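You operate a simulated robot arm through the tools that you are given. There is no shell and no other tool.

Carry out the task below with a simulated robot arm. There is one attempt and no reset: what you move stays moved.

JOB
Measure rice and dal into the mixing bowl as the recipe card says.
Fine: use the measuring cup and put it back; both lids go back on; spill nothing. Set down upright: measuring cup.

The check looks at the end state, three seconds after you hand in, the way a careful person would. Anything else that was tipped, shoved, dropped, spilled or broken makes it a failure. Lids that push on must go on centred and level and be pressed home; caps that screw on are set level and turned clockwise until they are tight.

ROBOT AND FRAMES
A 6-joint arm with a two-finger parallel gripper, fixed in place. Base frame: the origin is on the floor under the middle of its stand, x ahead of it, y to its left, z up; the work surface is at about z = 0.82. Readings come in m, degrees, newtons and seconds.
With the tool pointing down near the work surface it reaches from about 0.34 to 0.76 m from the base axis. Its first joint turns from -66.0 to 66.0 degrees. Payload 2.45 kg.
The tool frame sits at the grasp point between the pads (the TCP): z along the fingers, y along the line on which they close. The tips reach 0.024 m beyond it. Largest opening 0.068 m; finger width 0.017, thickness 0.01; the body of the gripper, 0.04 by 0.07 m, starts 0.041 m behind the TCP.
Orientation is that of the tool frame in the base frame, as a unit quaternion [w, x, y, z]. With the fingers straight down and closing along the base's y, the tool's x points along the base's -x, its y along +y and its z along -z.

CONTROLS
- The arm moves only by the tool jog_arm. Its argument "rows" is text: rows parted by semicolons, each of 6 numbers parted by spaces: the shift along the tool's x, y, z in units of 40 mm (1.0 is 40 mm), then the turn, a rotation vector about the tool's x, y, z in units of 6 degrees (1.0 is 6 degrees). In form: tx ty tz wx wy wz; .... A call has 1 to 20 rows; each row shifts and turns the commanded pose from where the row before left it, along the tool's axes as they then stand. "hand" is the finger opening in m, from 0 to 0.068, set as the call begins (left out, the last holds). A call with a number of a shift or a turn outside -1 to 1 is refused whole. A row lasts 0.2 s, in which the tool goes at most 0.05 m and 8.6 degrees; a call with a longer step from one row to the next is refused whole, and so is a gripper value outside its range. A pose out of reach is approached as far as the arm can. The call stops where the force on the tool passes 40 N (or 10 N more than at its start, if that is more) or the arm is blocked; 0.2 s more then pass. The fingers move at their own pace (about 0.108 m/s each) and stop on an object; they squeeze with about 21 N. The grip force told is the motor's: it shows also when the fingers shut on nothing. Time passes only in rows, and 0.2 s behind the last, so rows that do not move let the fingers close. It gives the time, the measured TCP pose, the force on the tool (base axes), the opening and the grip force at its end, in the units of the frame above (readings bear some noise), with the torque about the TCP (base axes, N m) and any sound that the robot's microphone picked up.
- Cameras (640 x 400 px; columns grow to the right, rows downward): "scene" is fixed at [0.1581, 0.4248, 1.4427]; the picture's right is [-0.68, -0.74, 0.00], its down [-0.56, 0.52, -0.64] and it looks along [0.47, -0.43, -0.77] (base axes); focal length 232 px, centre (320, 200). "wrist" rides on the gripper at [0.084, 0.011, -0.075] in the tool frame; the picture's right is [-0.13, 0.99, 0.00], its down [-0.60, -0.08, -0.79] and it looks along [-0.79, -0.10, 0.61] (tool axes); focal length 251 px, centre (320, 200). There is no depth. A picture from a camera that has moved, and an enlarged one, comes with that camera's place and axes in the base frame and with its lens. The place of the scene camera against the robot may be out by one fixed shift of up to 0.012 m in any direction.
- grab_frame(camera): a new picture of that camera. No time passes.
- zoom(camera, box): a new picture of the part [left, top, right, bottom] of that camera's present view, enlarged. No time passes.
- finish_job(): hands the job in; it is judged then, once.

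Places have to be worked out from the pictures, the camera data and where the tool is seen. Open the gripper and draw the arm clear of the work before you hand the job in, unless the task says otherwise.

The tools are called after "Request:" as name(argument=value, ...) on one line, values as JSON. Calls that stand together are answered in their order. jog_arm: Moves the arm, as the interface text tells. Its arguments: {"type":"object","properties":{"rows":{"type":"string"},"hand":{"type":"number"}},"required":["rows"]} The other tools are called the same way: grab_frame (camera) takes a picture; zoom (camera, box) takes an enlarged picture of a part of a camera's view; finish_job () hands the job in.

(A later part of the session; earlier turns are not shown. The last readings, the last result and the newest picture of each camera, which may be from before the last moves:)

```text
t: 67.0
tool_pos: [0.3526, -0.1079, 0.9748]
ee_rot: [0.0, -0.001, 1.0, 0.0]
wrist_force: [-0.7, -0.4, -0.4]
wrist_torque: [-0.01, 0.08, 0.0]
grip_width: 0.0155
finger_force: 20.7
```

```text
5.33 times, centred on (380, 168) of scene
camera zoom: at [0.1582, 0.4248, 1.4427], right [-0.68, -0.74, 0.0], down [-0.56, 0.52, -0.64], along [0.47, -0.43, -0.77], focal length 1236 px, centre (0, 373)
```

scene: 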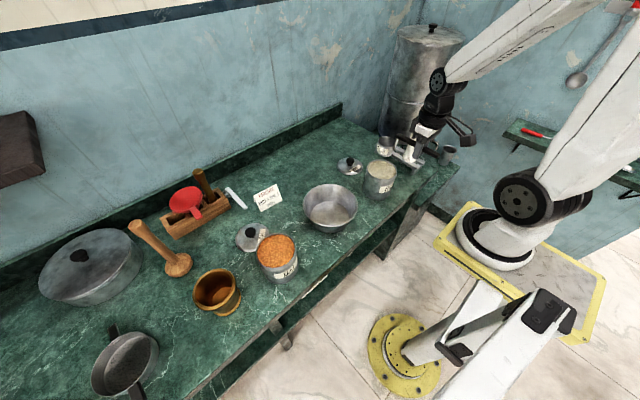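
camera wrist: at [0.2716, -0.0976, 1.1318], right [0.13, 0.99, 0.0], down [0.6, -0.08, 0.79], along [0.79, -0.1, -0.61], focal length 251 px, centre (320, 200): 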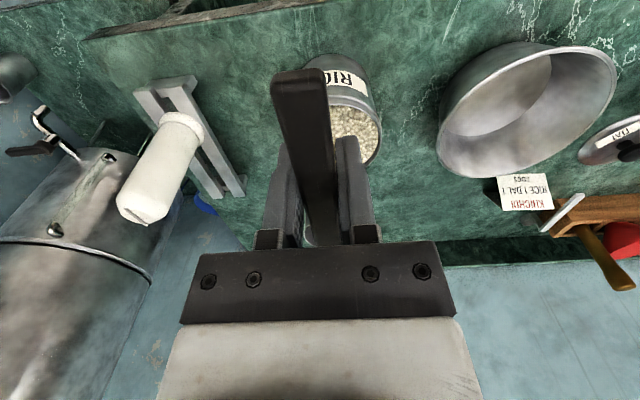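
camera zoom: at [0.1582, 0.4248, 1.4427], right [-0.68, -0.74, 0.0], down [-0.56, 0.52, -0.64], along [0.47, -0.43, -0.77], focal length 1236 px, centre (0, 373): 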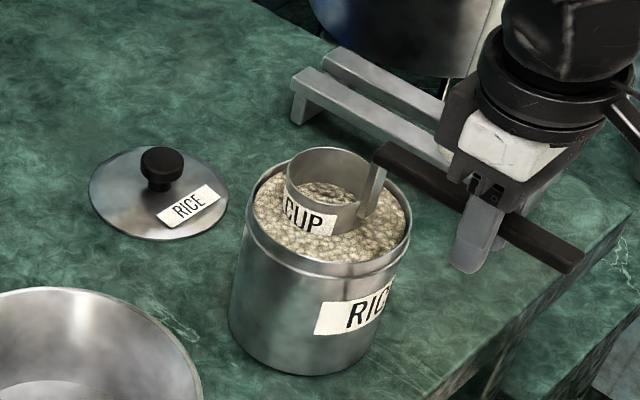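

The grain gives no resistance and already shows inside the cup. I'll continue down until the cup's mouth is below the surface, keeping the handle above the canister rim.

Request:
jog_arm(rows="0 0 0.2 0 0 0; 0 0 0.2 0 0 0; 0 0 0.2 0 0 0; 0 0 0 0 0 0")

Request:
zoom(camera="scene", box=[340, 130, 420, 205])

```text
t: 68.0
tool_pos: [0.3524, -0.1062, 0.9521]
ee_rot: [0.0, 0.0, 1.0, 0.0]
wrist_force: [-0.6, 0.3, -0.9]
wrist_torque: [0.02, 0.08, -0.01]
grip_width: 0.0155
finger_force: 21.0
```

```text
5.33 times, centred on (380, 168) of scene
camera zoom: at [0.1582, 0.4248, 1.4427], right [-0.68, -0.74, 0.0], down [-0.56, 0.52, -0.64], along [0.47, -0.43, -0.77], focal length 1236 px, centre (0, 373)
```

zoom: 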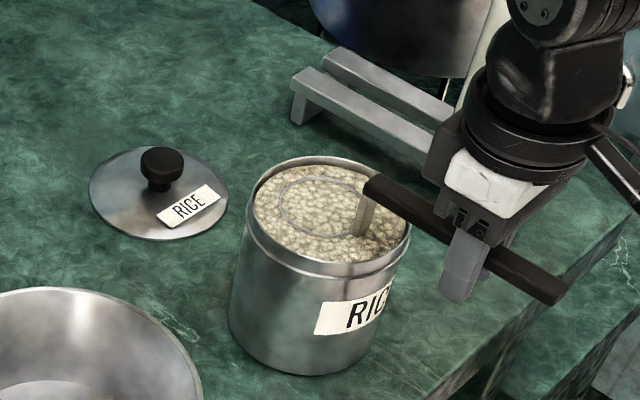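

The cup rim is right at the grain surface. I'll go about 10 mm deeper in careful steps.

Request:
jog_arm(rows="0 0 0.1 0 0 0; 0 0 0.08 0 0 0; 0 0 0 0 0 0")

Request:
zoom(camera="scene", box=[355, 145, 405, 190])

```text
t: 68.8
tool_pos: [0.3526, -0.1074, 0.9446]
ee_rot: [0.0, 0.0, 1.0, 0.0]
wrist_force: [0.6, 0.2, -1.4]
wrist_torque: [0.02, 0.14, 0.02]
grip_width: 0.0157
finger_force: 21.4
```

```text
8.89 times, centred on (380, 168) of scene
camera zoom: at [0.1582, 0.4248, 1.4427], right [-0.68, -0.74, 0.0], down [-0.56, 0.52, -0.64], along [0.47, -0.43, -0.77], focal length 2060 px, centre (-213, 489)
```

zoom: 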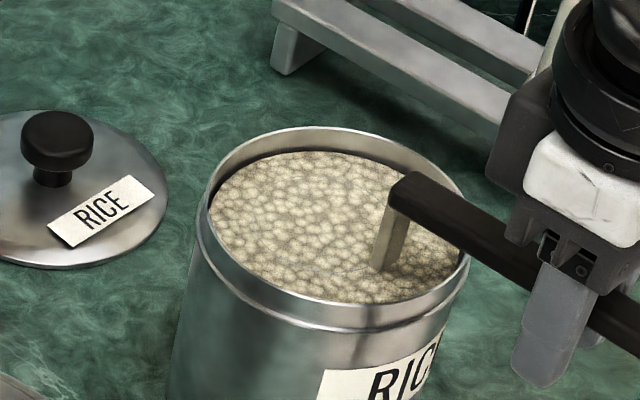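

The mouth is submerged and the load has risen slightly, suggesting the cup filled. I'll lift straight up slowly and inspect.

Request:
jog_arm(rows="0 0 0 0 0 0; 0 0 -0.1 0 0 0; 0 0 -0.15 0 0 0; 0 0 -0.2 0 0 0; 0 0 -0.25 0 0 0; 0 0 -0.25 0 0 0; 0 0 -0.25 0 0 0; 0 0 -0.25 0 0 0; 0 0 0 0 0 0; 0 0 0 0 0 0")

Request:
zoom(camera="scene", box=[345, 125, 415, 190])

Request:
grab_frame(camera="wrist")

```text
t: 71.0
tool_pos: [0.3524, -0.1074, 1.0028]
ee_rot: [0.0, 0.001, 1.0, 0.0]
wrist_force: [-0.8, 0.8, -1.4]
wrist_torque: [-0.02, 0.11, -0.01]
grip_width: 0.0155
finger_force: 21.1
```

```text
6.15 times, centred on (380, 158) of scene
camera zoom: at [0.1582, 0.4248, 1.4427], right [-0.68, -0.74, 0.0], down [-0.56, 0.52, -0.64], along [0.47, -0.43, -0.77], focal length 1426 px, centre (-49, 462)
```

zoom: 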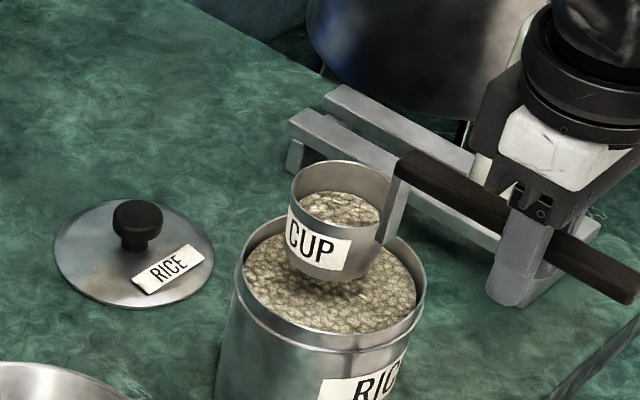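

```text
taken
camera wrist: at [0.2682, -0.0957, 1.0792], right [0.13, 0.99, 0.0], down [0.6, -0.08, 0.79], along [0.79, -0.1, -0.61], focal length 251 px, centre (320, 200)
```

wrist: 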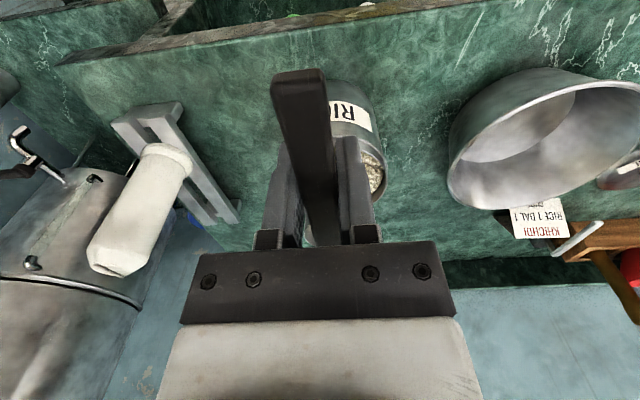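

The cup came up partly full, roughly 60 to 65%. I'll dip again to the same depth, hold longer, and see how the fill responds.

Request:
jog_arm(rows="0 0 0.3 0 0 0; 0 0 0.3 0 0 0; 0 0 0.3 0 0 0; 0 0 0.3 0 0 0; 0 0 0.25 0 0 0; 0 0 0 0 0 0; 0 0 0 0 0 0; 0 0 0 0 0 0; 0 0 0 0 0 0; 0 0 0 0 0 0; 0 0 0 0 0 0; 0 0 0 0 0 0; 0 0 0 0 0 0; 0 0 0 0 0 0; 0 0 0 0 0 0")

Request:
zoom(camera="scene", box=[355, 145, 405, 190])

```text
t: 74.2
tool_pos: [0.3526, -0.1068, 0.9439]
ee_rot: [0.0, 0.0, 1.0, 0.0]
wrist_force: [0.2, 1.0, -1.0]
wrist_torque: [-0.01, 0.09, 0.04]
grip_width: 0.0154
finger_force: 21.2
```

```text
8.89 times, centred on (380, 168) of scene
camera zoom: at [0.1582, 0.4248, 1.4427], right [-0.68, -0.74, 0.0], down [-0.56, 0.52, -0.64], along [0.47, -0.43, -0.77], focal length 2060 px, centre (-213, 489)
```

zoom: 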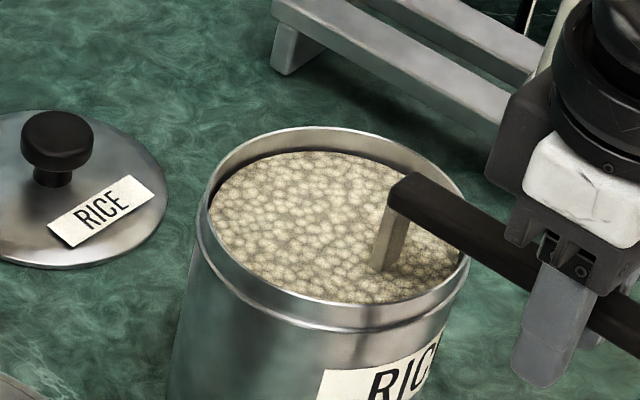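

Held submerged for about 2 s. I'll lift again and compare the fill.

Request:
jog_arm(rows="0 0 -0.1 0 0 0; 0 0 -0.15 0 0 0; 0 0 -0.2 0 0 0; 0 0 -0.25 0 0 0; 0 0 -0.25 0 0 0; 0 0 -0.25 0 0 0; 0 0 -0.25 0 0 0; 0 0 0 0 0 0; 0 0 0 0 0 0")

Request:
zoom(camera="scene", box=[345, 125, 415, 190])

Request:
zoom(camera="scene", box=[370, 138, 395, 163])

```text
t: 76.2
tool_pos: [0.3526, -0.1062, 1.002]
ee_rot: [0.0, 0.001, 1.0, 0.0]
wrist_force: [0.0, -0.3, -1.0]
wrist_torque: [0.02, 0.11, 0.0]
grip_width: 0.0155
finger_force: 20.3
```

```text
6.15 times, centred on (380, 158) of scene
camera zoom: at [0.1582, 0.4248, 1.4427], right [-0.68, -0.74, 0.0], down [-0.56, 0.52, -0.64], along [0.47, -0.43, -0.77], focal length 1426 px, centre (-49, 462)
```

zoom: 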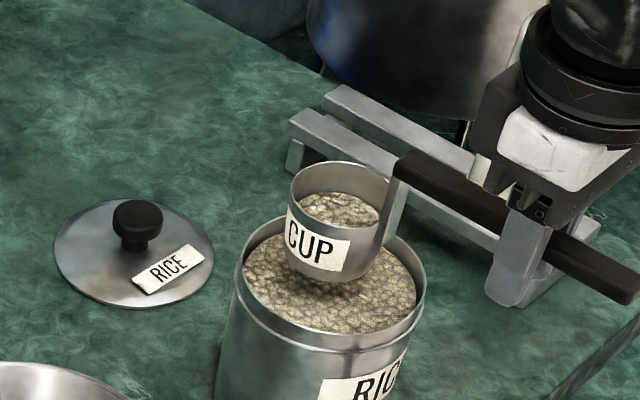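

```text
16.00 times, centred on (382, 150) of scene
camera zoom: at [0.1582, 0.4248, 1.4427], right [-0.68, -0.74, 0.0], down [-0.56, 0.52, -0.64], along [0.47, -0.43, -0.77], focal length 3707 px, centre (-680, 992)
```

zoom: 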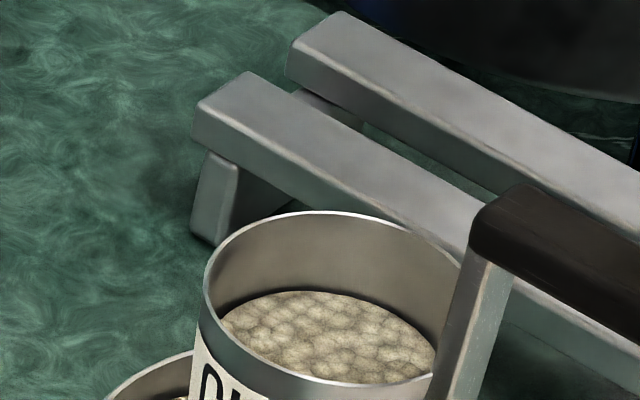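

The fill is unchanged at about half, so holding time isn't what matters. I'll try a deeper dip while keeping the handle just clear of the canister rim.

Request:
jog_arm(rows="0 0 0.3 0 0 0; 0 0 0.3 0 0 0; 0 0 0.3 0 0 0; 0 0 0.3 0 0 0; 0 0 0.25 0 0 0; 0 0 0 0 0 0")

Request:
jog_arm(rows="0 0 0.1 0 0 0; 0 0 0.1 0 0 0; 0 0 0 0 0 0; 0 0 0 0 0 0")

Request:
zoom(camera="scene", box=[355, 145, 405, 190])

```text
t: 77.6
tool_pos: [0.3531, -0.1058, 0.9447]
ee_rot: [0.0, -0.001, 1.0, 0.0]
wrist_force: [-0.2, 0.5, -1.3]
wrist_torque: [0.0, 0.12, 0.01]
grip_width: 0.0155
finger_force: 21.1
```

```text
t: 78.6
tool_pos: [0.3528, -0.1077, 0.9365]
ee_rot: [-0.001, -0.001, 1.0, 0.001]
wrist_force: [-0.2, 0.5, -1.1]
wrist_torque: [0.0, 0.11, -0.05]
grip_width: 0.0154
finger_force: 20.9
```

```text
8.89 times, centred on (380, 168) of scene
camera zoom: at [0.1582, 0.4248, 1.4427], right [-0.68, -0.74, 0.0], down [-0.56, 0.52, -0.64], along [0.47, -0.43, -0.77], focal length 2060 px, centre (-213, 489)
```

zoom: 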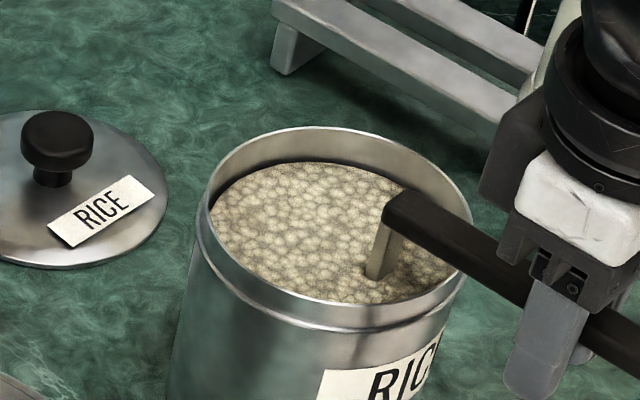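

The canister level visibly dropped, so more grain went into the cup with the deeper dip. I'll lift to check the fill.

Request:
jog_arm(rows="0 0 -0.1 0 0 0; 0 0 -0.15 0 0 0; 0 0 -0.2 0 0 0; 0 0 -0.25 0 0 0; 0 0 -0.25 0 0 0; 0 0 -0.25 0 0 0; 0 0 -0.25 0 0 0; 0 0 -0.2 0 0 0; 0 0 0 0 0 0; 0 0 0 0 0 0")

Request:
zoom(camera="scene", box=[345, 125, 415, 190])

Request:
zoom(camera="scene", box=[370, 138, 395, 163])

```text
t: 80.8
tool_pos: [0.3522, -0.1068, 1.0036]
ee_rot: [0.0, -0.001, 1.0, 0.0]
wrist_force: [-0.3, 0.7, -1.9]
wrist_torque: [-0.01, 0.12, 0.03]
grip_width: 0.0153
finger_force: 20.9
```

```text
6.15 times, centred on (380, 158) of scene
camera zoom: at [0.1582, 0.4248, 1.4427], right [-0.68, -0.74, 0.0], down [-0.56, 0.52, -0.64], along [0.47, -0.43, -0.77], focal length 1426 px, centre (-49, 462)
```

zoom: 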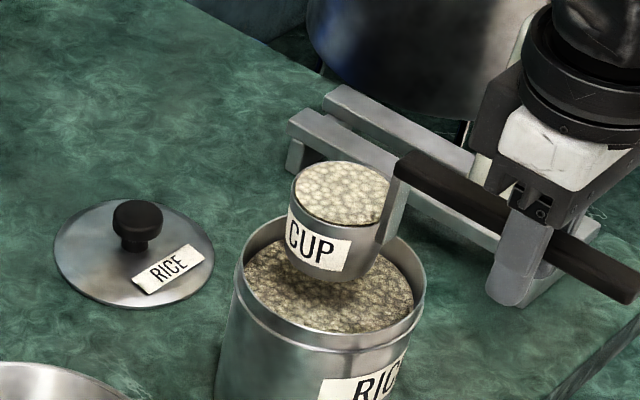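

```text
16.00 times, centred on (382, 150) of scene
camera zoom: at [0.1582, 0.4248, 1.4427], right [-0.68, -0.74, 0.0], down [-0.56, 0.52, -0.64], along [0.47, -0.43, -0.77], focal length 3707 px, centre (-680, 992)
```

zoom: 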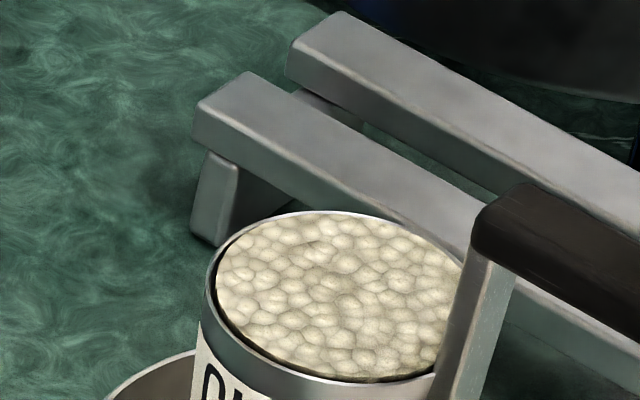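

The cup is now full and level at the brim, one cup of rice. I'll lift it level and carry it smoothly over the bowl, yawing 30° so the hand will have room when pouring.

Request:
jog_arm(rows="0 0 -0.3 0 0 0; 0 0 -0.5 0 0 0; 0 0 -0.5 0 0 0; -0.05 0.25 0 0 0 0; -0.05 0.5 0 0 0 0; -0.05 0.55 0 0 0 0; -0.05 0.55 0 0 0 0; -0.05 0.55 0 0 0 0; -0.05 0.55 0 0 0 0; -0.05 0.55 0 0 0 0; -0.05 0.5 0 0 0 0; -0.05 0.45 0 0 0 0; 0 0.2 0 0 0 0; 0 0 0 0 0 -0.5; 0 0 0 0 0 -1; 0 0 0 0 0 -1; 0 0 0 0 0 -1; 0 0 0 0 0 -1; 0 0 0 0 0 -0.5; 0 0 0 0 0 0")

Request:
grab_frame(camera="scene")

Request:
zoom(camera="scene", box=[275, 130, 405, 245])

Request:
grab_frame(camera="wrist")

```text
t: 85.0
tool_pos: [0.3714, 0.0791, 1.0554]
ee_rot: [0.0, -0.26, 0.966, -0.001]
wrist_force: [0.1, 0.2, -1.4]
wrist_torque: [-0.05, 0.09, -0.02]
grip_width: 0.0156
finger_force: 21.6
```

```text
taken
```

scene: 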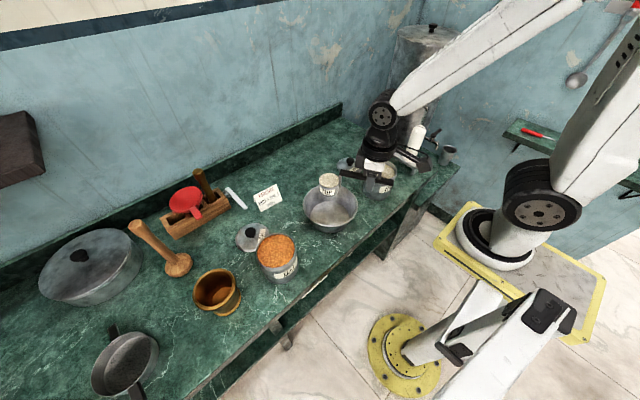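

```text
3.48 times, centred on (340, 188) of scene
camera zoom: at [0.1582, 0.4248, 1.4427], right [-0.68, -0.74, 0.0], down [-0.56, 0.52, -0.64], along [0.47, -0.43, -0.77], focal length 806 px, centre (250, 244)
```

zoom: 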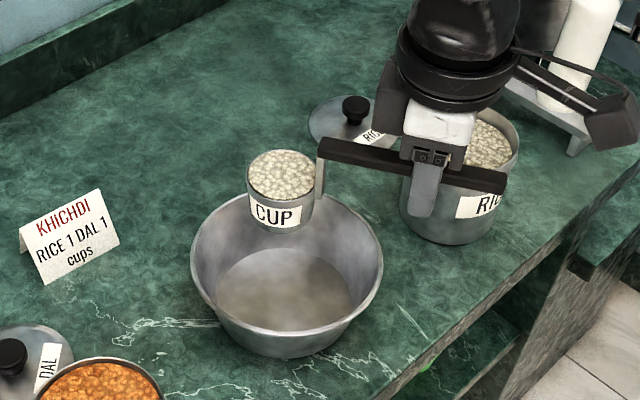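

```text
taken
camera wrist: at [0.2925, 0.0466, 1.1309], right [-0.39, 0.92, 0.0], down [0.56, 0.23, 0.79], along [0.73, 0.31, -0.61], focal length 251 px, centre (320, 200)
```

wrist: 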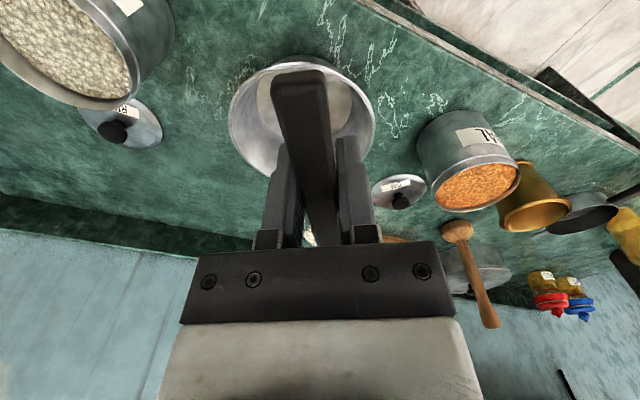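

The full cup is over the bowl. I'll lower a little and begin rolling about the handle axis so the mouth tips into the bowl, checking that the arm follows.

Request:
jog_arm(rows="0 0 0.4 0 0 0; 0 0 0.45 0 0 0; 0 0 0 1 0 0; 0 0 0 1 0 0; 0 0 0 1 0 0; 0 0 0 1 0 0; 0 0 0 0 0 0")

Request:
zoom(camera="scene", box=[275, 130, 405, 245])

```text
t: 86.6
tool_pos: [0.3705, 0.0791, 1.0199]
ee_rot: [0.054, -0.253, 0.945, -0.202]
wrist_force: [0.1, 0.4, -2.0]
wrist_torque: [-0.04, 0.1, 0.03]
grip_width: 0.0155
finger_force: 20.8
```

```text
3.48 times, centred on (340, 188) of scene
camera zoom: at [0.1582, 0.4249, 1.4427], right [-0.68, -0.74, 0.0], down [-0.56, 0.52, -0.64], along [0.47, -0.43, -0.77], focal length 806 px, centre (250, 244)
```

zoom: 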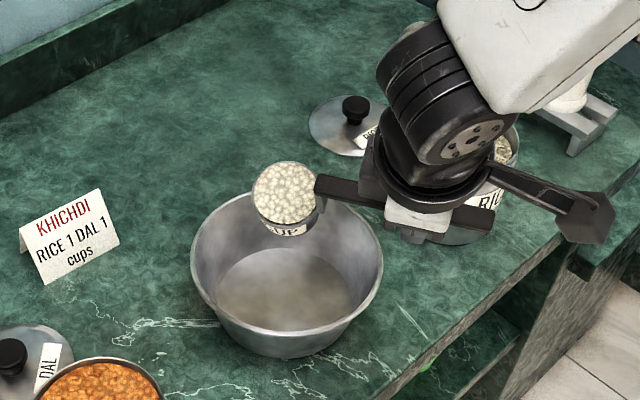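

The arm follows well, the cup is tilted 24°, and nothing is falling yet. I'll continue rolling to pour into the bowl.

Request:
jog_arm(rows="0 0 0 1 0 0; 0 0 0 1 0 0; 0 0 0 1 0 0; 0 0 0 1 0 0; 0 0 0 0 0 0")

Request:
zoom(camera="scene", box=[275, 130, 405, 245])

```text
t: 87.8
tool_pos: [0.3706, 0.0794, 1.0204]
ee_rot: [0.106, -0.236, 0.882, -0.393]
wrist_force: [-1.0, 0.1, -1.6]
wrist_torque: [-0.01, 0.15, -0.02]
grip_width: 0.0153
finger_force: 20.9
```

```text
3.48 times, centred on (340, 188) of scene
camera zoom: at [0.1582, 0.4249, 1.4427], right [-0.68, -0.74, 0.0], down [-0.56, 0.52, -0.64], along [0.47, -0.43, -0.77], focal length 806 px, centre (250, 244)
```

zoom: 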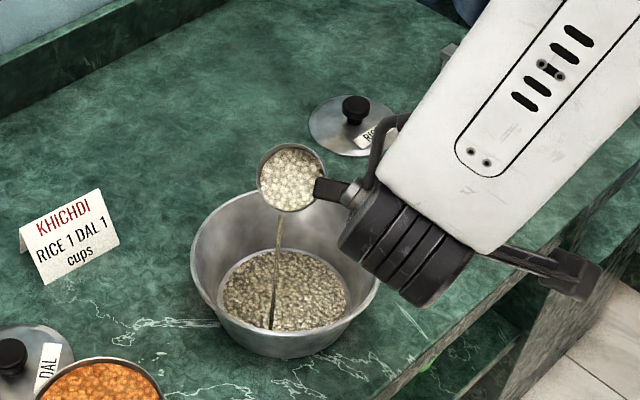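

Rice is streaming cleanly into the bowl. I'll keep rolling to empty the cup.

Request:
jog_arm(rows="0 0 0 1 0 0; 0 0 0 1 0 0; 0 0 0 1 0 0; 0 0 0 1 0 0; 0 0 0 1 0 0; 0 0 0 0 0 0; 0 0 0 0 0 0; 0 0 0 0 0 0")

Request:
grab_frame(camera="scene")

Request:
zoom(camera="scene", box=[275, 130, 405, 245])

```text
t: 89.6
tool_pos: [0.3695, 0.0795, 1.0194]
ee_rot: [0.163, -0.201, 0.751, -0.608]
wrist_force: [-0.6, -0.1, -1.3]
wrist_torque: [0.03, 0.12, 0.0]
grip_width: 0.0156
finger_force: 21.3
```

```text
taken
```

scene: 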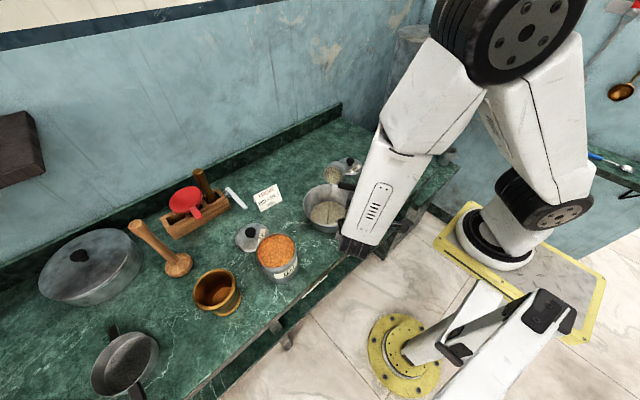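

```text
3.48 times, centred on (340, 188) of scene
camera zoom: at [0.1582, 0.4248, 1.4427], right [-0.68, -0.74, 0.0], down [-0.56, 0.52, -0.64], along [0.47, -0.43, -0.77], focal length 806 px, centre (250, 244)
```

zoom: 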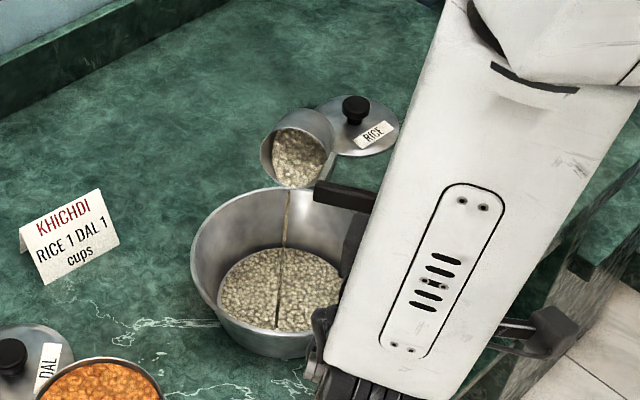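

The pour is about half done, with the stream landing inside the bowl. I'll continue rolling to about 102° and hold.

Request:
jog_arm(rows="0 0 0 1 0 0; 0 0 0 1 0 0; 0 0 0 1 0 0; 0 0 0 1 0 0; 0 0 0 0 0 0; 0 0 0 0 0 0; 0 0 0 0 0 0; 0 0 0 0 0 0")

Request:
zoom(camera="scene", box=[275, 130, 405, 245])

Request:
grab_frame(camera="wrist")

```text
t: 91.4
tool_pos: [0.3694, 0.0778, 1.0202]
ee_rot: [-0.201, 0.163, -0.608, 0.751]
wrist_force: [0.9, 0.5, -1.4]
wrist_torque: [0.01, 0.04, -0.03]
grip_width: 0.0154
finger_force: 21.2
```

```text
3.48 times, centred on (340, 188) of scene
camera zoom: at [0.1582, 0.4248, 1.4427], right [-0.68, -0.74, 0.0], down [-0.56, 0.52, -0.64], along [0.47, -0.43, -0.77], focal length 806 px, centre (250, 244)
```

zoom: 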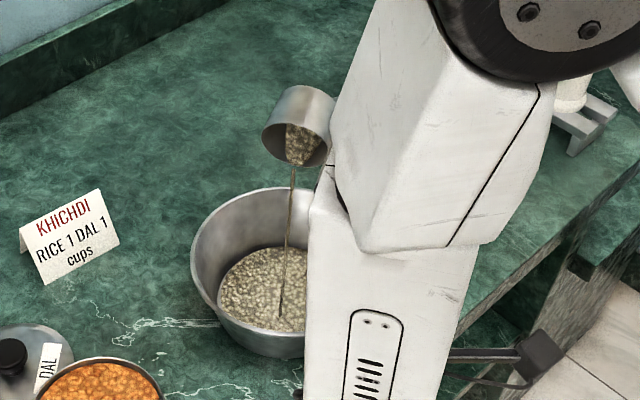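

```text
taken
camera wrist: at [0.2622, 0.0987, 0.9955], right [0.21, -0.11, -0.97], down [0.13, 0.99, -0.09], along [0.97, -0.1, 0.23], focal length 251 px, centre (320, 200)
```

wrist: 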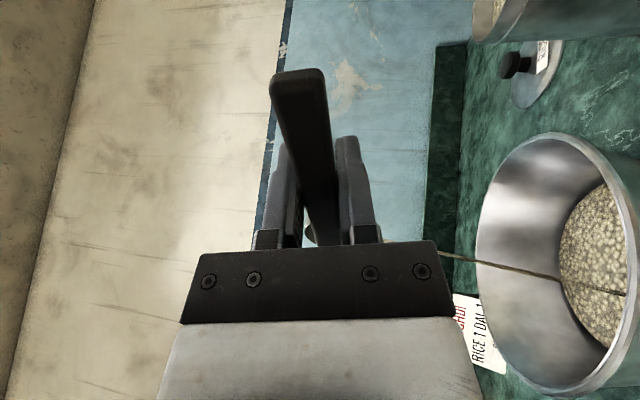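

It's still pouring into the bowl's middle. I'll roll another 18° and wait for it to empty.

Request:
jog_arm(rows="0 0 0 1 0 0; 0 0 0 1 0 0; 0 0 0 1 0 0; 0 0 0 0 0 0; 0 0 0 0 0 0; 0 0 0 0 0 0; 0 0 0 0 0 0; 0 0 0 0 0 0; 0 0 0 0 0 0; 0 0 0 0 0 0")

Request:
zoom(camera="scene", box=[275, 130, 405, 245])

Request:
grab_frame(camera="wrist")

```text
t: 93.6
tool_pos: [0.3551, 0.0718, 1.0145]
ee_rot: [-0.224, 0.132, -0.489, 0.833]
wrist_force: [0.1, -0.5, -0.8]
wrist_torque: [0.01, 0.07, 0.0]
grip_width: 0.0157
finger_force: 21.7
out of reach, approached as far as the arm can: row 3
```

```text
3.48 times, centred on (340, 188) of scene
camera zoom: at [0.1581, 0.4248, 1.4427], right [-0.68, -0.74, 0.0], down [-0.56, 0.52, -0.64], along [0.47, -0.43, -0.77], focal length 806 px, centre (250, 244)
```

zoom: 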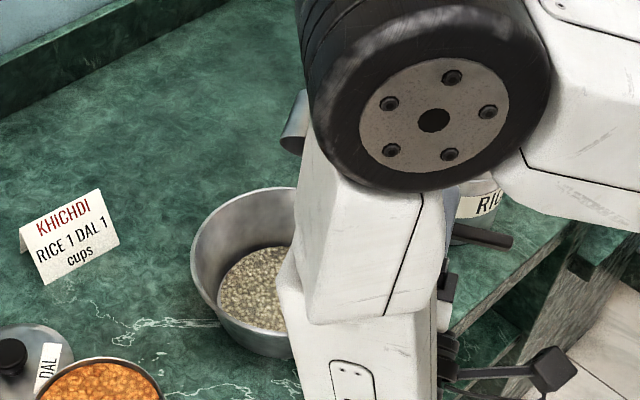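

```text
taken
camera wrist: at [0.2535, 0.0821, 0.9701], right [0.35, -0.35, -0.87], down [0.16, 0.94, -0.32], along [0.92, -0.02, 0.39], focal length 251 px, centre (320, 200)
```

wrist: 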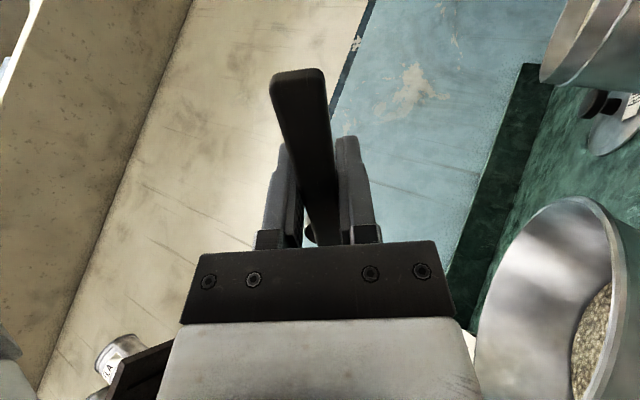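

There's no more stream and the load is back to the empty-cup value; the arm hit its reach limit on the last row. I'll roll back and check that the cup emptied.

Request:
jog_arm(rows="0 0 0 -1 0 0; 0 0 0 -1 0 0; 0 0 0 -1 0 0; 0 0 0 -1 0 0; 0 0 0 -1 0 0; 0 0 0 -1 0 0; 0 0 0 -1 0 0; 0 0 0 0 0 0")

Request:
grab_frame(camera="scene")

Request:
zoom(camera="scene", box=[275, 130, 405, 245])

```text
t: 95.4
tool_pos: [0.3563, 0.0722, 1.0153]
ee_rot: [0.163, -0.201, 0.751, -0.607]
wrist_force: [-0.6, 0.3, 0.4]
wrist_torque: [0.03, 0.09, 0.03]
grip_width: 0.0156
finger_force: 21.1
```

```text
taken
```

scene: 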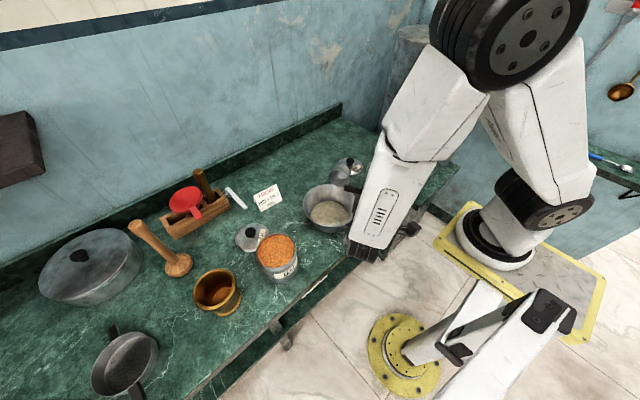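

```text
3.48 times, centred on (340, 188) of scene
camera zoom: at [0.1581, 0.4248, 1.4427], right [-0.68, -0.74, 0.0], down [-0.56, 0.52, -0.64], along [0.47, -0.43, -0.77], focal length 806 px, centre (250, 244)
```

zoom: 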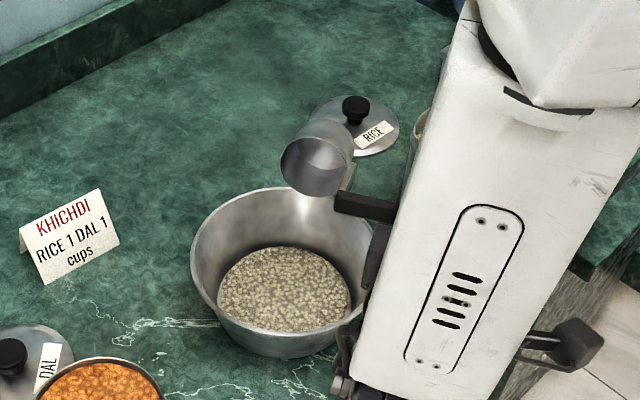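

The cup is empty and clean inside, and the rice is all in the bowl. I'll roll the cup upright again and raise it.

Request:
jog_arm(rows="0 0 0 -1 0 0; 0 0 0 -1 0 0; 0 0 0 -1 0 0; 0 0 0 -1 0 0; 0 0 0 -1 0 0; 0 0 0 -1 0 0; 0 0 0 -1 0 0; 0 0 0 -1 0 0; 0 0 0 -1 0 0; 0 0 0 -1 0 0; 0 0 0 -1 0 0; 0 0 0 -1 0 0; 0 0 0 -1 0 0; 0 0 -0.6 0 0 0; 0 0 -0.6 0 0 0; 0 0 0 0 0 0")

Request:
grab_frame(camera="scene")

Request:
zoom(camera="scene", box=[275, 130, 405, 245])

Request:
grab_frame(camera="wrist")

```text
t: 98.8
tool_pos: [0.356, 0.0708, 1.0628]
ee_rot: [-0.001, -0.259, 0.966, 0.001]
wrist_force: [0.1, 0.6, -1.7]
wrist_torque: [-0.04, 0.05, 0.05]
grip_width: 0.0154
finger_force: 21.2
```

```text
taken
```

scene: 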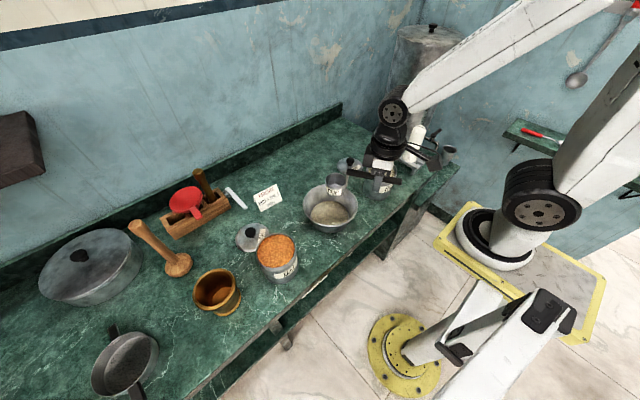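

```text
3.48 times, centred on (340, 188) of scene
camera zoom: at [0.1581, 0.4248, 1.4427], right [-0.68, -0.74, 0.0], down [-0.56, 0.52, -0.64], along [0.47, -0.43, -0.77], focal length 806 px, centre (250, 244)
```

zoom: 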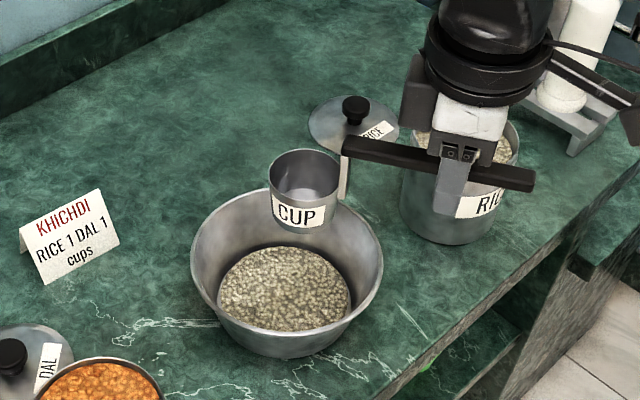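

```text
taken
camera wrist: at [0.2783, 0.0393, 1.1396], right [-0.38, 0.92, 0.0], down [0.56, 0.23, 0.79], along [0.73, 0.3, -0.61], focal length 251 px, centre (320, 200)
```

wrist: 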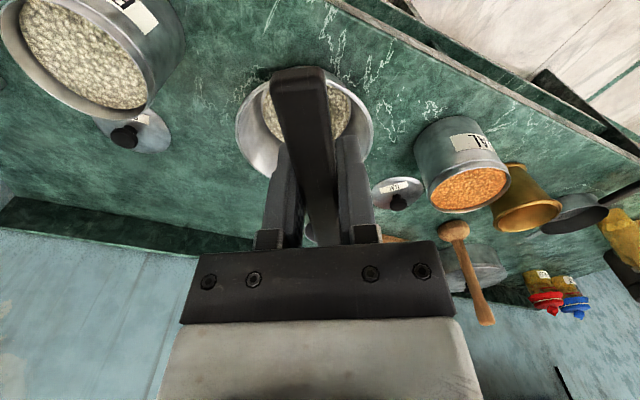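

The cup is upright and empty, and I see no spill. I'll move it over the dal canister, centred near (0.4405, 0.322), and lower to just above the grain.

Request:
jog_arm(rows="-0.3666 0.624 0 0 0 0; -0.3666 0.624 0 0 0 0; -0.3666 0.624 0 0 0 0; -0.3666 0.624 0 0 0 0; -0.3666 0.624 0 0 0 0; -0.3666 0.624 0 0 0 0; -0.3666 0.624 0 0 0 0; 0 0 0.6 0 0 0; 0 0 0.7 0 0 0; 0 0 0 0 0 0")

Request:
grab_frame(camera="scene")

Request:
zoom(camera="scene", box=[235, 200, 325, 290])

Request:
grab_frame(camera="wrist")

```text
t: 101.0
tool_pos: [0.3569, 0.2757, 1.0106]
ee_rot: [0.0, -0.259, 0.966, 0.0]
wrist_force: [0.1, -0.2, -1.0]
wrist_torque: [-0.04, 0.1, 0.01]
grip_width: 0.0156
finger_force: 21.0
```

```text
taken
```

scene: 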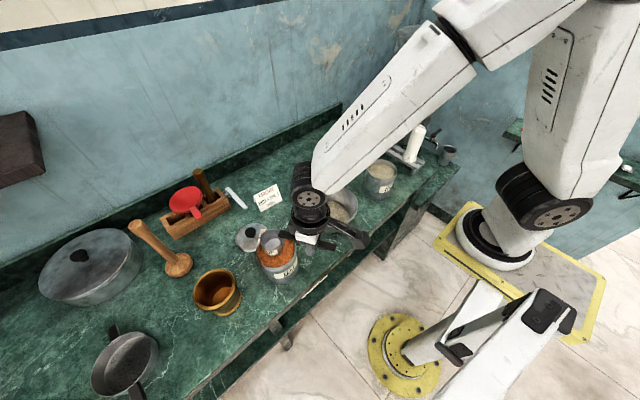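

```text
4.44 times, centred on (280, 245) of scene
camera zoom: at [0.1581, 0.4249, 1.4427], right [-0.68, -0.74, 0.0], down [-0.56, 0.52, -0.64], along [0.47, -0.43, -0.77], focal length 1030 px, centre (498, 0)
```

zoom: 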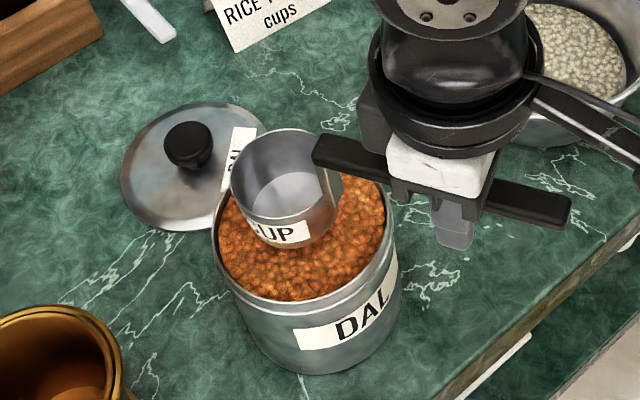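

```text
taken
camera wrist: at [0.2796, 0.2429, 1.0865], right [-0.38, 0.92, 0.0], down [0.56, 0.23, 0.79], along [0.73, 0.3, -0.61], focal length 251 px, centre (320, 200)
```

wrist: 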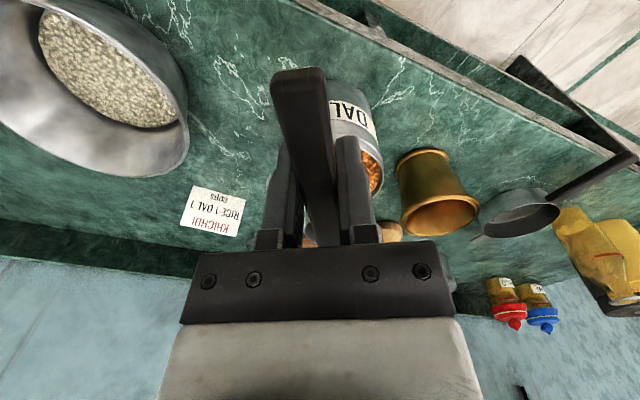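

The cup is well centred over the dal. I'll lower it smoothly to the depth that filled it completely before.

Request:
jog_arm(rows="0 0 0.3 0 0 0; 0 0 0.3 0 0 0; 0 0 0.3 0 0 0; 0 0 0.3 0 0 0; 0 0 0.25 0 0 0; 0 0 0 0 0 0")

Request:
zoom(camera="scene", box=[240, 215, 320, 290])

```text
t: 102.4
tool_pos: [0.358, 0.2756, 0.9525]
ee_rot: [0.0, -0.259, 0.966, 0.0]
wrist_force: [0.8, -0.5, -1.2]
wrist_torque: [-0.06, 0.09, 0.02]
grip_width: 0.0157
finger_force: 21.5
```

```text
5.33 times, centred on (280, 252) of scene
camera zoom: at [0.1581, 0.4249, 1.4427], right [-0.68, -0.74, 0.0], down [-0.56, 0.52, -0.64], along [0.47, -0.43, -0.77], focal length 1236 px, centre (533, -80)
```

zoom: 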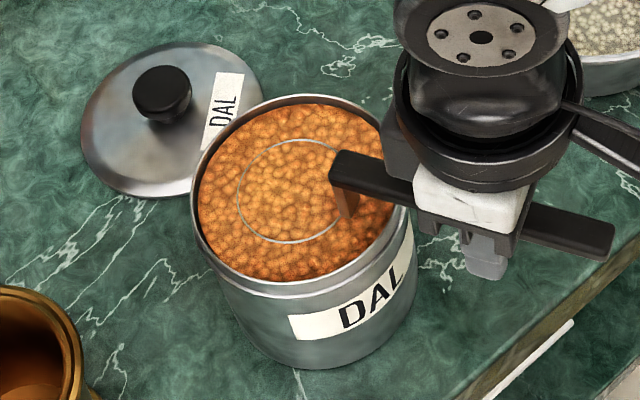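

The rim is at the dal surface, same as with the rice. I'll go about 16 mm deeper and pause.

Request:
jog_arm(rows="0 0 0.15 0 0 0; 0 0 0.13 0 0 0; 0 0 0.12 0 0 0; 0 0 0 0 0 0; 0 0 0 0 0 0; 0 0 0 0 0 0; 0 0 0 0 0 0; 0 0 0 0 0 0")

Request:
zoom(camera="scene", box=[240, 215, 320, 290])

```text
t: 104.2
tool_pos: [0.3573, 0.2744, 0.9372]
ee_rot: [0.0, -0.259, 0.966, 0.0]
wrist_force: [0.5, 0.1, -1.8]
wrist_torque: [-0.08, 0.11, -0.03]
grip_width: 0.0152
finger_force: 20.9
```

```text
5.33 times, centred on (280, 252) of scene
camera zoom: at [0.1582, 0.4249, 1.4427], right [-0.68, -0.74, 0.0], down [-0.56, 0.52, -0.64], along [0.47, -0.43, -0.77], focal length 1236 px, centre (533, -80)
```

zoom: 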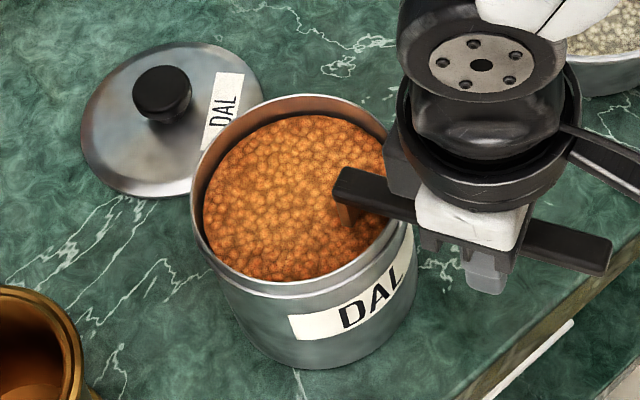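

The canister level has dropped, so the cup has filled. I'll lift straight up slowly and inspect it.

Request:
jog_arm(rows="0 0 -0.1 0 0 0; 0 0 -0.15 0 0 0; 0 0 -0.2 0 0 0; 0 0 -0.25 0 0 0; 0 0 -0.25 0 0 0; 0 0 -0.25 0 0 0; 0 0 -0.25 0 0 0; 0 0 -0.25 0 0 0; 0 0 0 0 0 0; 0 0 0 0 0 0")

Request:
zoom(camera="scene", box=[240, 205, 320, 290])

Request:
zoom(camera="scene", box=[257, 222, 289, 252])

```text
t: 106.4
tool_pos: [0.358, 0.2738, 1.0051]
ee_rot: [0.0, -0.258, 0.966, 0.001]
wrist_force: [-0.5, 0.9, -2.9]
wrist_torque: [-0.06, 0.12, 0.0]
grip_width: 0.0159
finger_force: 20.7
```

```text
4.71 times, centred on (280, 248) of scene
camera zoom: at [0.1582, 0.4249, 1.4427], right [-0.68, -0.74, 0.0], down [-0.56, 0.52, -0.64], along [0.47, -0.43, -0.77], focal length 1090 px, centre (508, -24)
```

zoom: 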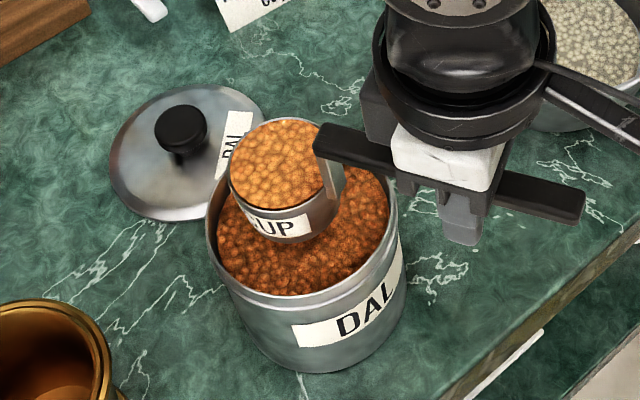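

```text
13.33 times, centred on (273, 237) of scene
camera zoom: at [0.1582, 0.4249, 1.4427], right [-0.68, -0.74, 0.0], down [-0.56, 0.52, -0.64], along [0.47, -0.43, -0.77], focal length 3089 px, centre (947, -293)
```

zoom: 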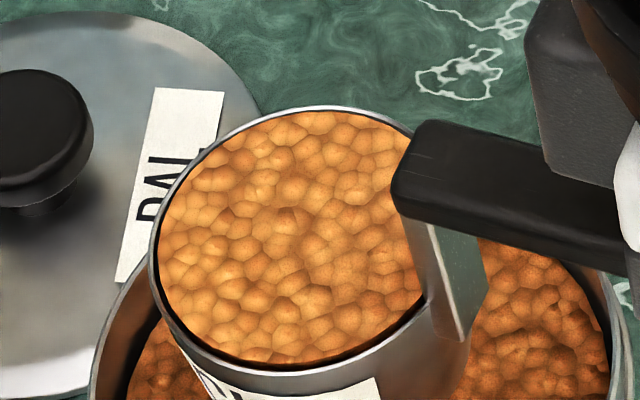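

The cup of dal is full and level. I'll raise it and carry it level back to the same pouring position over the bowl.

Request:
jog_arm(rows="0 0 -0.3 0 0 0; 0 0 -0.5 0 0 0; 0 0 -0.5 0 0 0; 0.12 -0.24 0 0 0 0; 0.217 -0.439 0 0 0 0; 0.217 -0.439 0 0 0 0; 0.217 -0.439 0 0 0 0; 0.217 -0.439 0 0 0 0; 0.217 -0.439 0 0 0 0; 0.217 -0.439 0 0 0 0; 0.217 -0.439 0 0 0 0; 0.217 -0.439 0 0 0 0; 0.217 -0.439 0 0 0 0; 0.1 -0.2 0 0 0 0; 0 0 0 0 0 0")

Request:
grab_frame(camera="scene")

Request:
zoom(camera="scene", box=[275, 130, 405, 245])

```text
t: 109.6
tool_pos: [0.3698, 0.0788, 1.0561]
ee_rot: [0.0, -0.259, 0.966, 0.0]
wrist_force: [0.0, 0.2, -2.0]
wrist_torque: [-0.07, 0.1, -0.01]
grip_width: 0.0154
finger_force: 20.9
```

```text
taken
```

scene: 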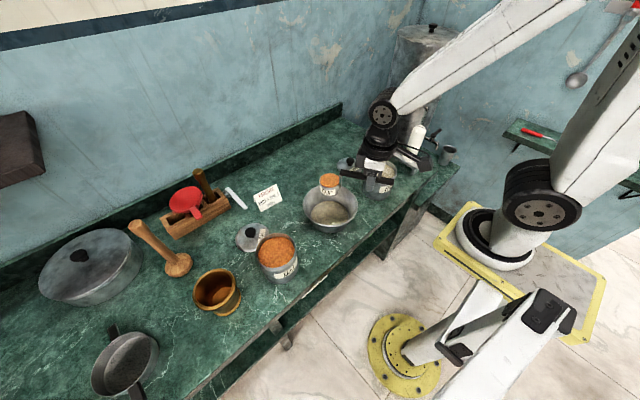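

```text
3.48 times, centred on (340, 188) of scene
camera zoom: at [0.1582, 0.4248, 1.4427], right [-0.68, -0.74, 0.0], down [-0.56, 0.52, -0.64], along [0.47, -0.43, -0.77], focal length 806 px, centre (250, 244)
```

zoom: 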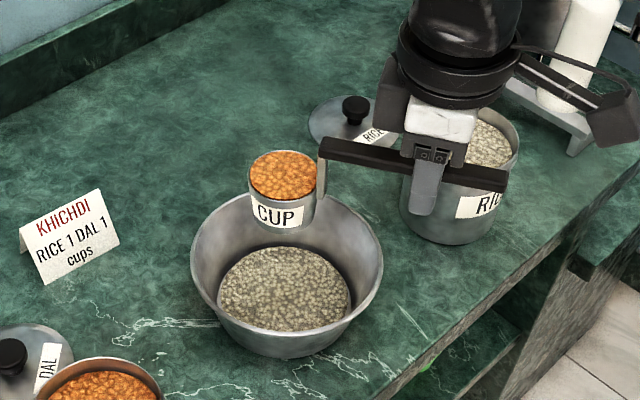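

The position matches the rice pour. I'll lower by the same amount and roll to pour the dal into the bowl.

Request:
jog_arm(rows="0 0 0.4 0 0 0; 0 0 0.45 0 0 0; 0 0 0 1 0 0; 0 0 0 1 0 0; 0 0 0 1 0 0; 0 0 0 1 0 0; 0 0 0 1 0 0; 0 0 0 1 0 0; 0 0 0 1 0 0; 0 0 0 1 0 0; 0 0 0 0 0 0; 0 0 0 0 0 0; 0 0 0 1 0 0; 0 0 0 1 0 0; 0 0 0 1 0 0; 0 0 0 0 0 0; 0 0 0 0 0 0; 0 0 0 0 0 0")

Request:
zoom(camera="scene", box=[275, 130, 405, 245])

```text
t: 113.4
tool_pos: [0.371, 0.0783, 1.0224]
ee_rot: [0.141, -0.217, 0.81, -0.526]
wrist_force: [-0.3, 0.1, -0.3]
wrist_torque: [0.02, 0.15, -0.02]
grip_width: 0.0157
finger_force: 20.9
```

```text
3.48 times, centred on (340, 188) of scene
camera zoom: at [0.1582, 0.4248, 1.4427], right [-0.68, -0.74, 0.0], down [-0.56, 0.52, -0.64], along [0.47, -0.43, -0.77], focal length 806 px, centre (250, 244)
```

zoom: 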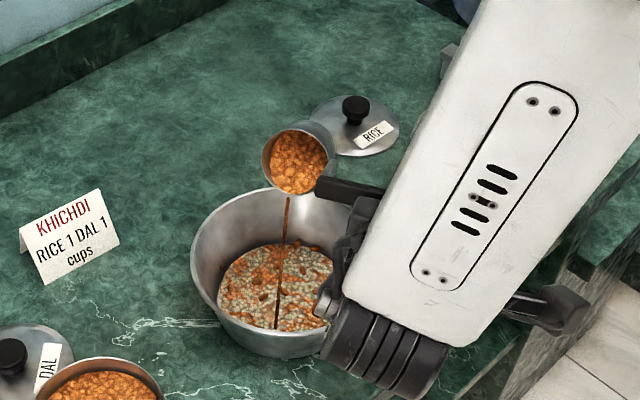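

The dal is streaming into the bowl. I'll continue rolling to about 102° and hold there to drain it.

Request:
jog_arm(rows="0 0 0 1 0 0; 0 0 0 1 0 0; 0 0 0 1 0 0; 0 0 0 0 0 0; 0 0 0 0 0 0; 0 0 0 1 0 0; 0 0 0 1 0 0; 0 0 0 1 0 0; 0 0 0 0 0 0; 0 0 0 0 0 0; 0 0 0 0 0 0; 0 0 0 0 0 0; 0 0 0 0 0 0; 0 0 0 0 0 0")

Request:
zoom(camera="scene", box=[275, 130, 405, 245])

Request:
grab_frame(camera="wrist")

```text
t: 116.4
tool_pos: [0.37, 0.0789, 1.0225]
ee_rot: [-0.202, 0.163, -0.608, 0.751]
wrist_force: [-0.3, -1.3, -0.9]
wrist_torque: [0.01, 0.05, 0.02]
grip_width: 0.0153
finger_force: 20.6
```

```text
3.48 times, centred on (340, 188) of scene
camera zoom: at [0.1581, 0.4248, 1.4427], right [-0.68, -0.74, 0.0], down [-0.56, 0.52, -0.64], along [0.47, -0.43, -0.77], focal length 806 px, centre (250, 244)
```

zoom: 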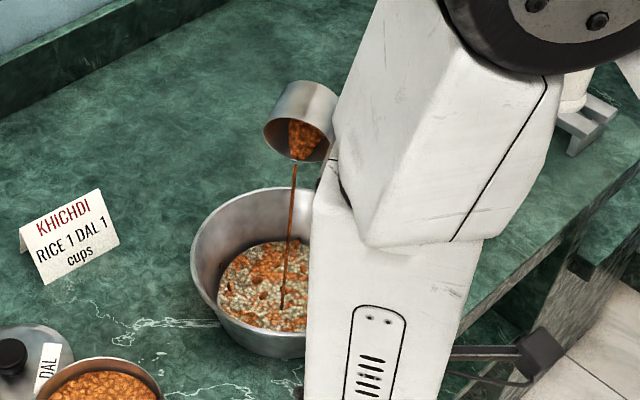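

```text
taken
camera wrist: at [0.2624, 0.0988, 0.9982], right [0.21, -0.11, -0.97], down [0.13, 0.99, -0.09], along [0.97, -0.1, 0.23], focal length 251 px, centre (320, 200)
```

wrist: 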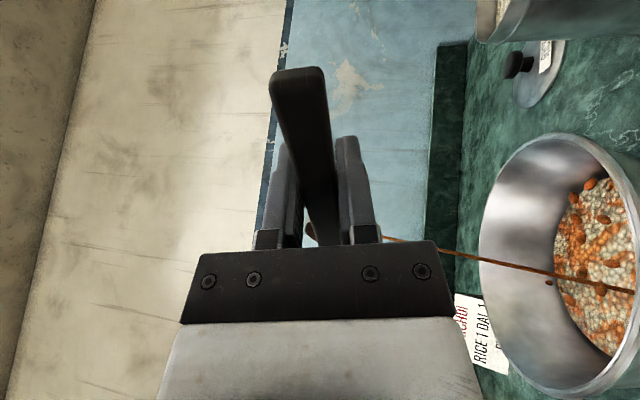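

It's still draining into the bowl. I'll roll 12° more, which was within reach, and hold.

Request:
jog_arm(rows="0 0 0 1 0 0; 0 0 0 1 0 0; 0 0 0 0 0 0; 0 0 0 0 0 0; 0 0 0 0 0 0; 0 0 0 0 0 0; 0 0 0 0 0 0; 0 0 0 0 0 0; 0 0 0 0 0 0; 0 0 0 0 0 0; 0 0 0 0 0 0; 0 0 0 0 0 0")

Request:
zoom(camera="scene", box=[275, 130, 405, 245])

Request:
grab_frame(camera="wrist")

```text
t: 119.0
tool_pos: [0.3701, 0.0787, 1.0231]
ee_rot: [-0.216, 0.141, -0.526, 0.81]
wrist_force: [-0.7, -0.4, -0.8]
wrist_torque: [-0.02, 0.09, 0.0]
grip_width: 0.0157
finger_force: 21.6
```

```text
3.48 times, centred on (340, 188) of scene
camera zoom: at [0.1581, 0.4248, 1.4427], right [-0.68, -0.74, 0.0], down [-0.56, 0.52, -0.64], along [0.47, -0.43, -0.77], focal length 806 px, centre (250, 244)
```

zoom: 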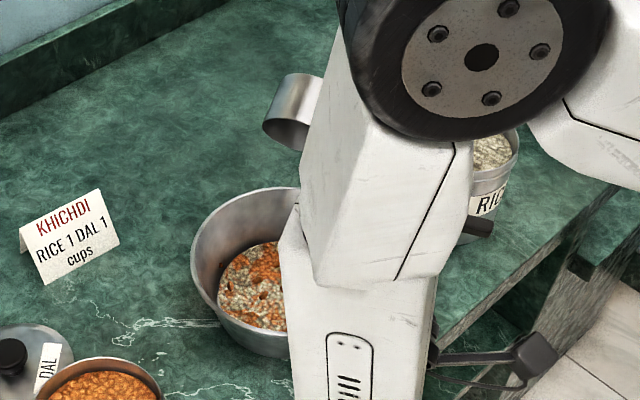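

```text
taken
camera wrist: at [0.2659, 0.0926, 0.9839], right [0.31, -0.28, -0.91], down [0.14, 0.96, -0.25], along [0.94, -0.05, 0.34], focal length 251 px, centre (320, 200)
```

wrist: 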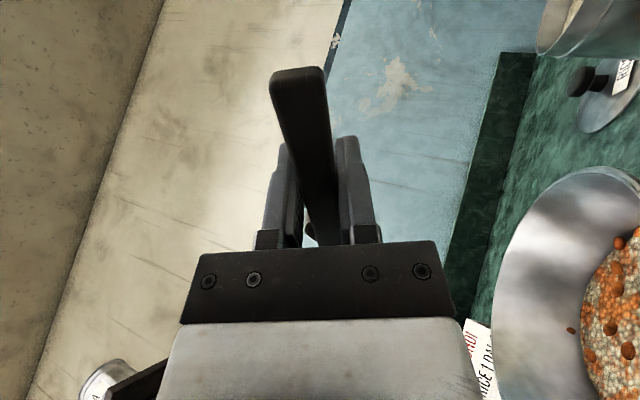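

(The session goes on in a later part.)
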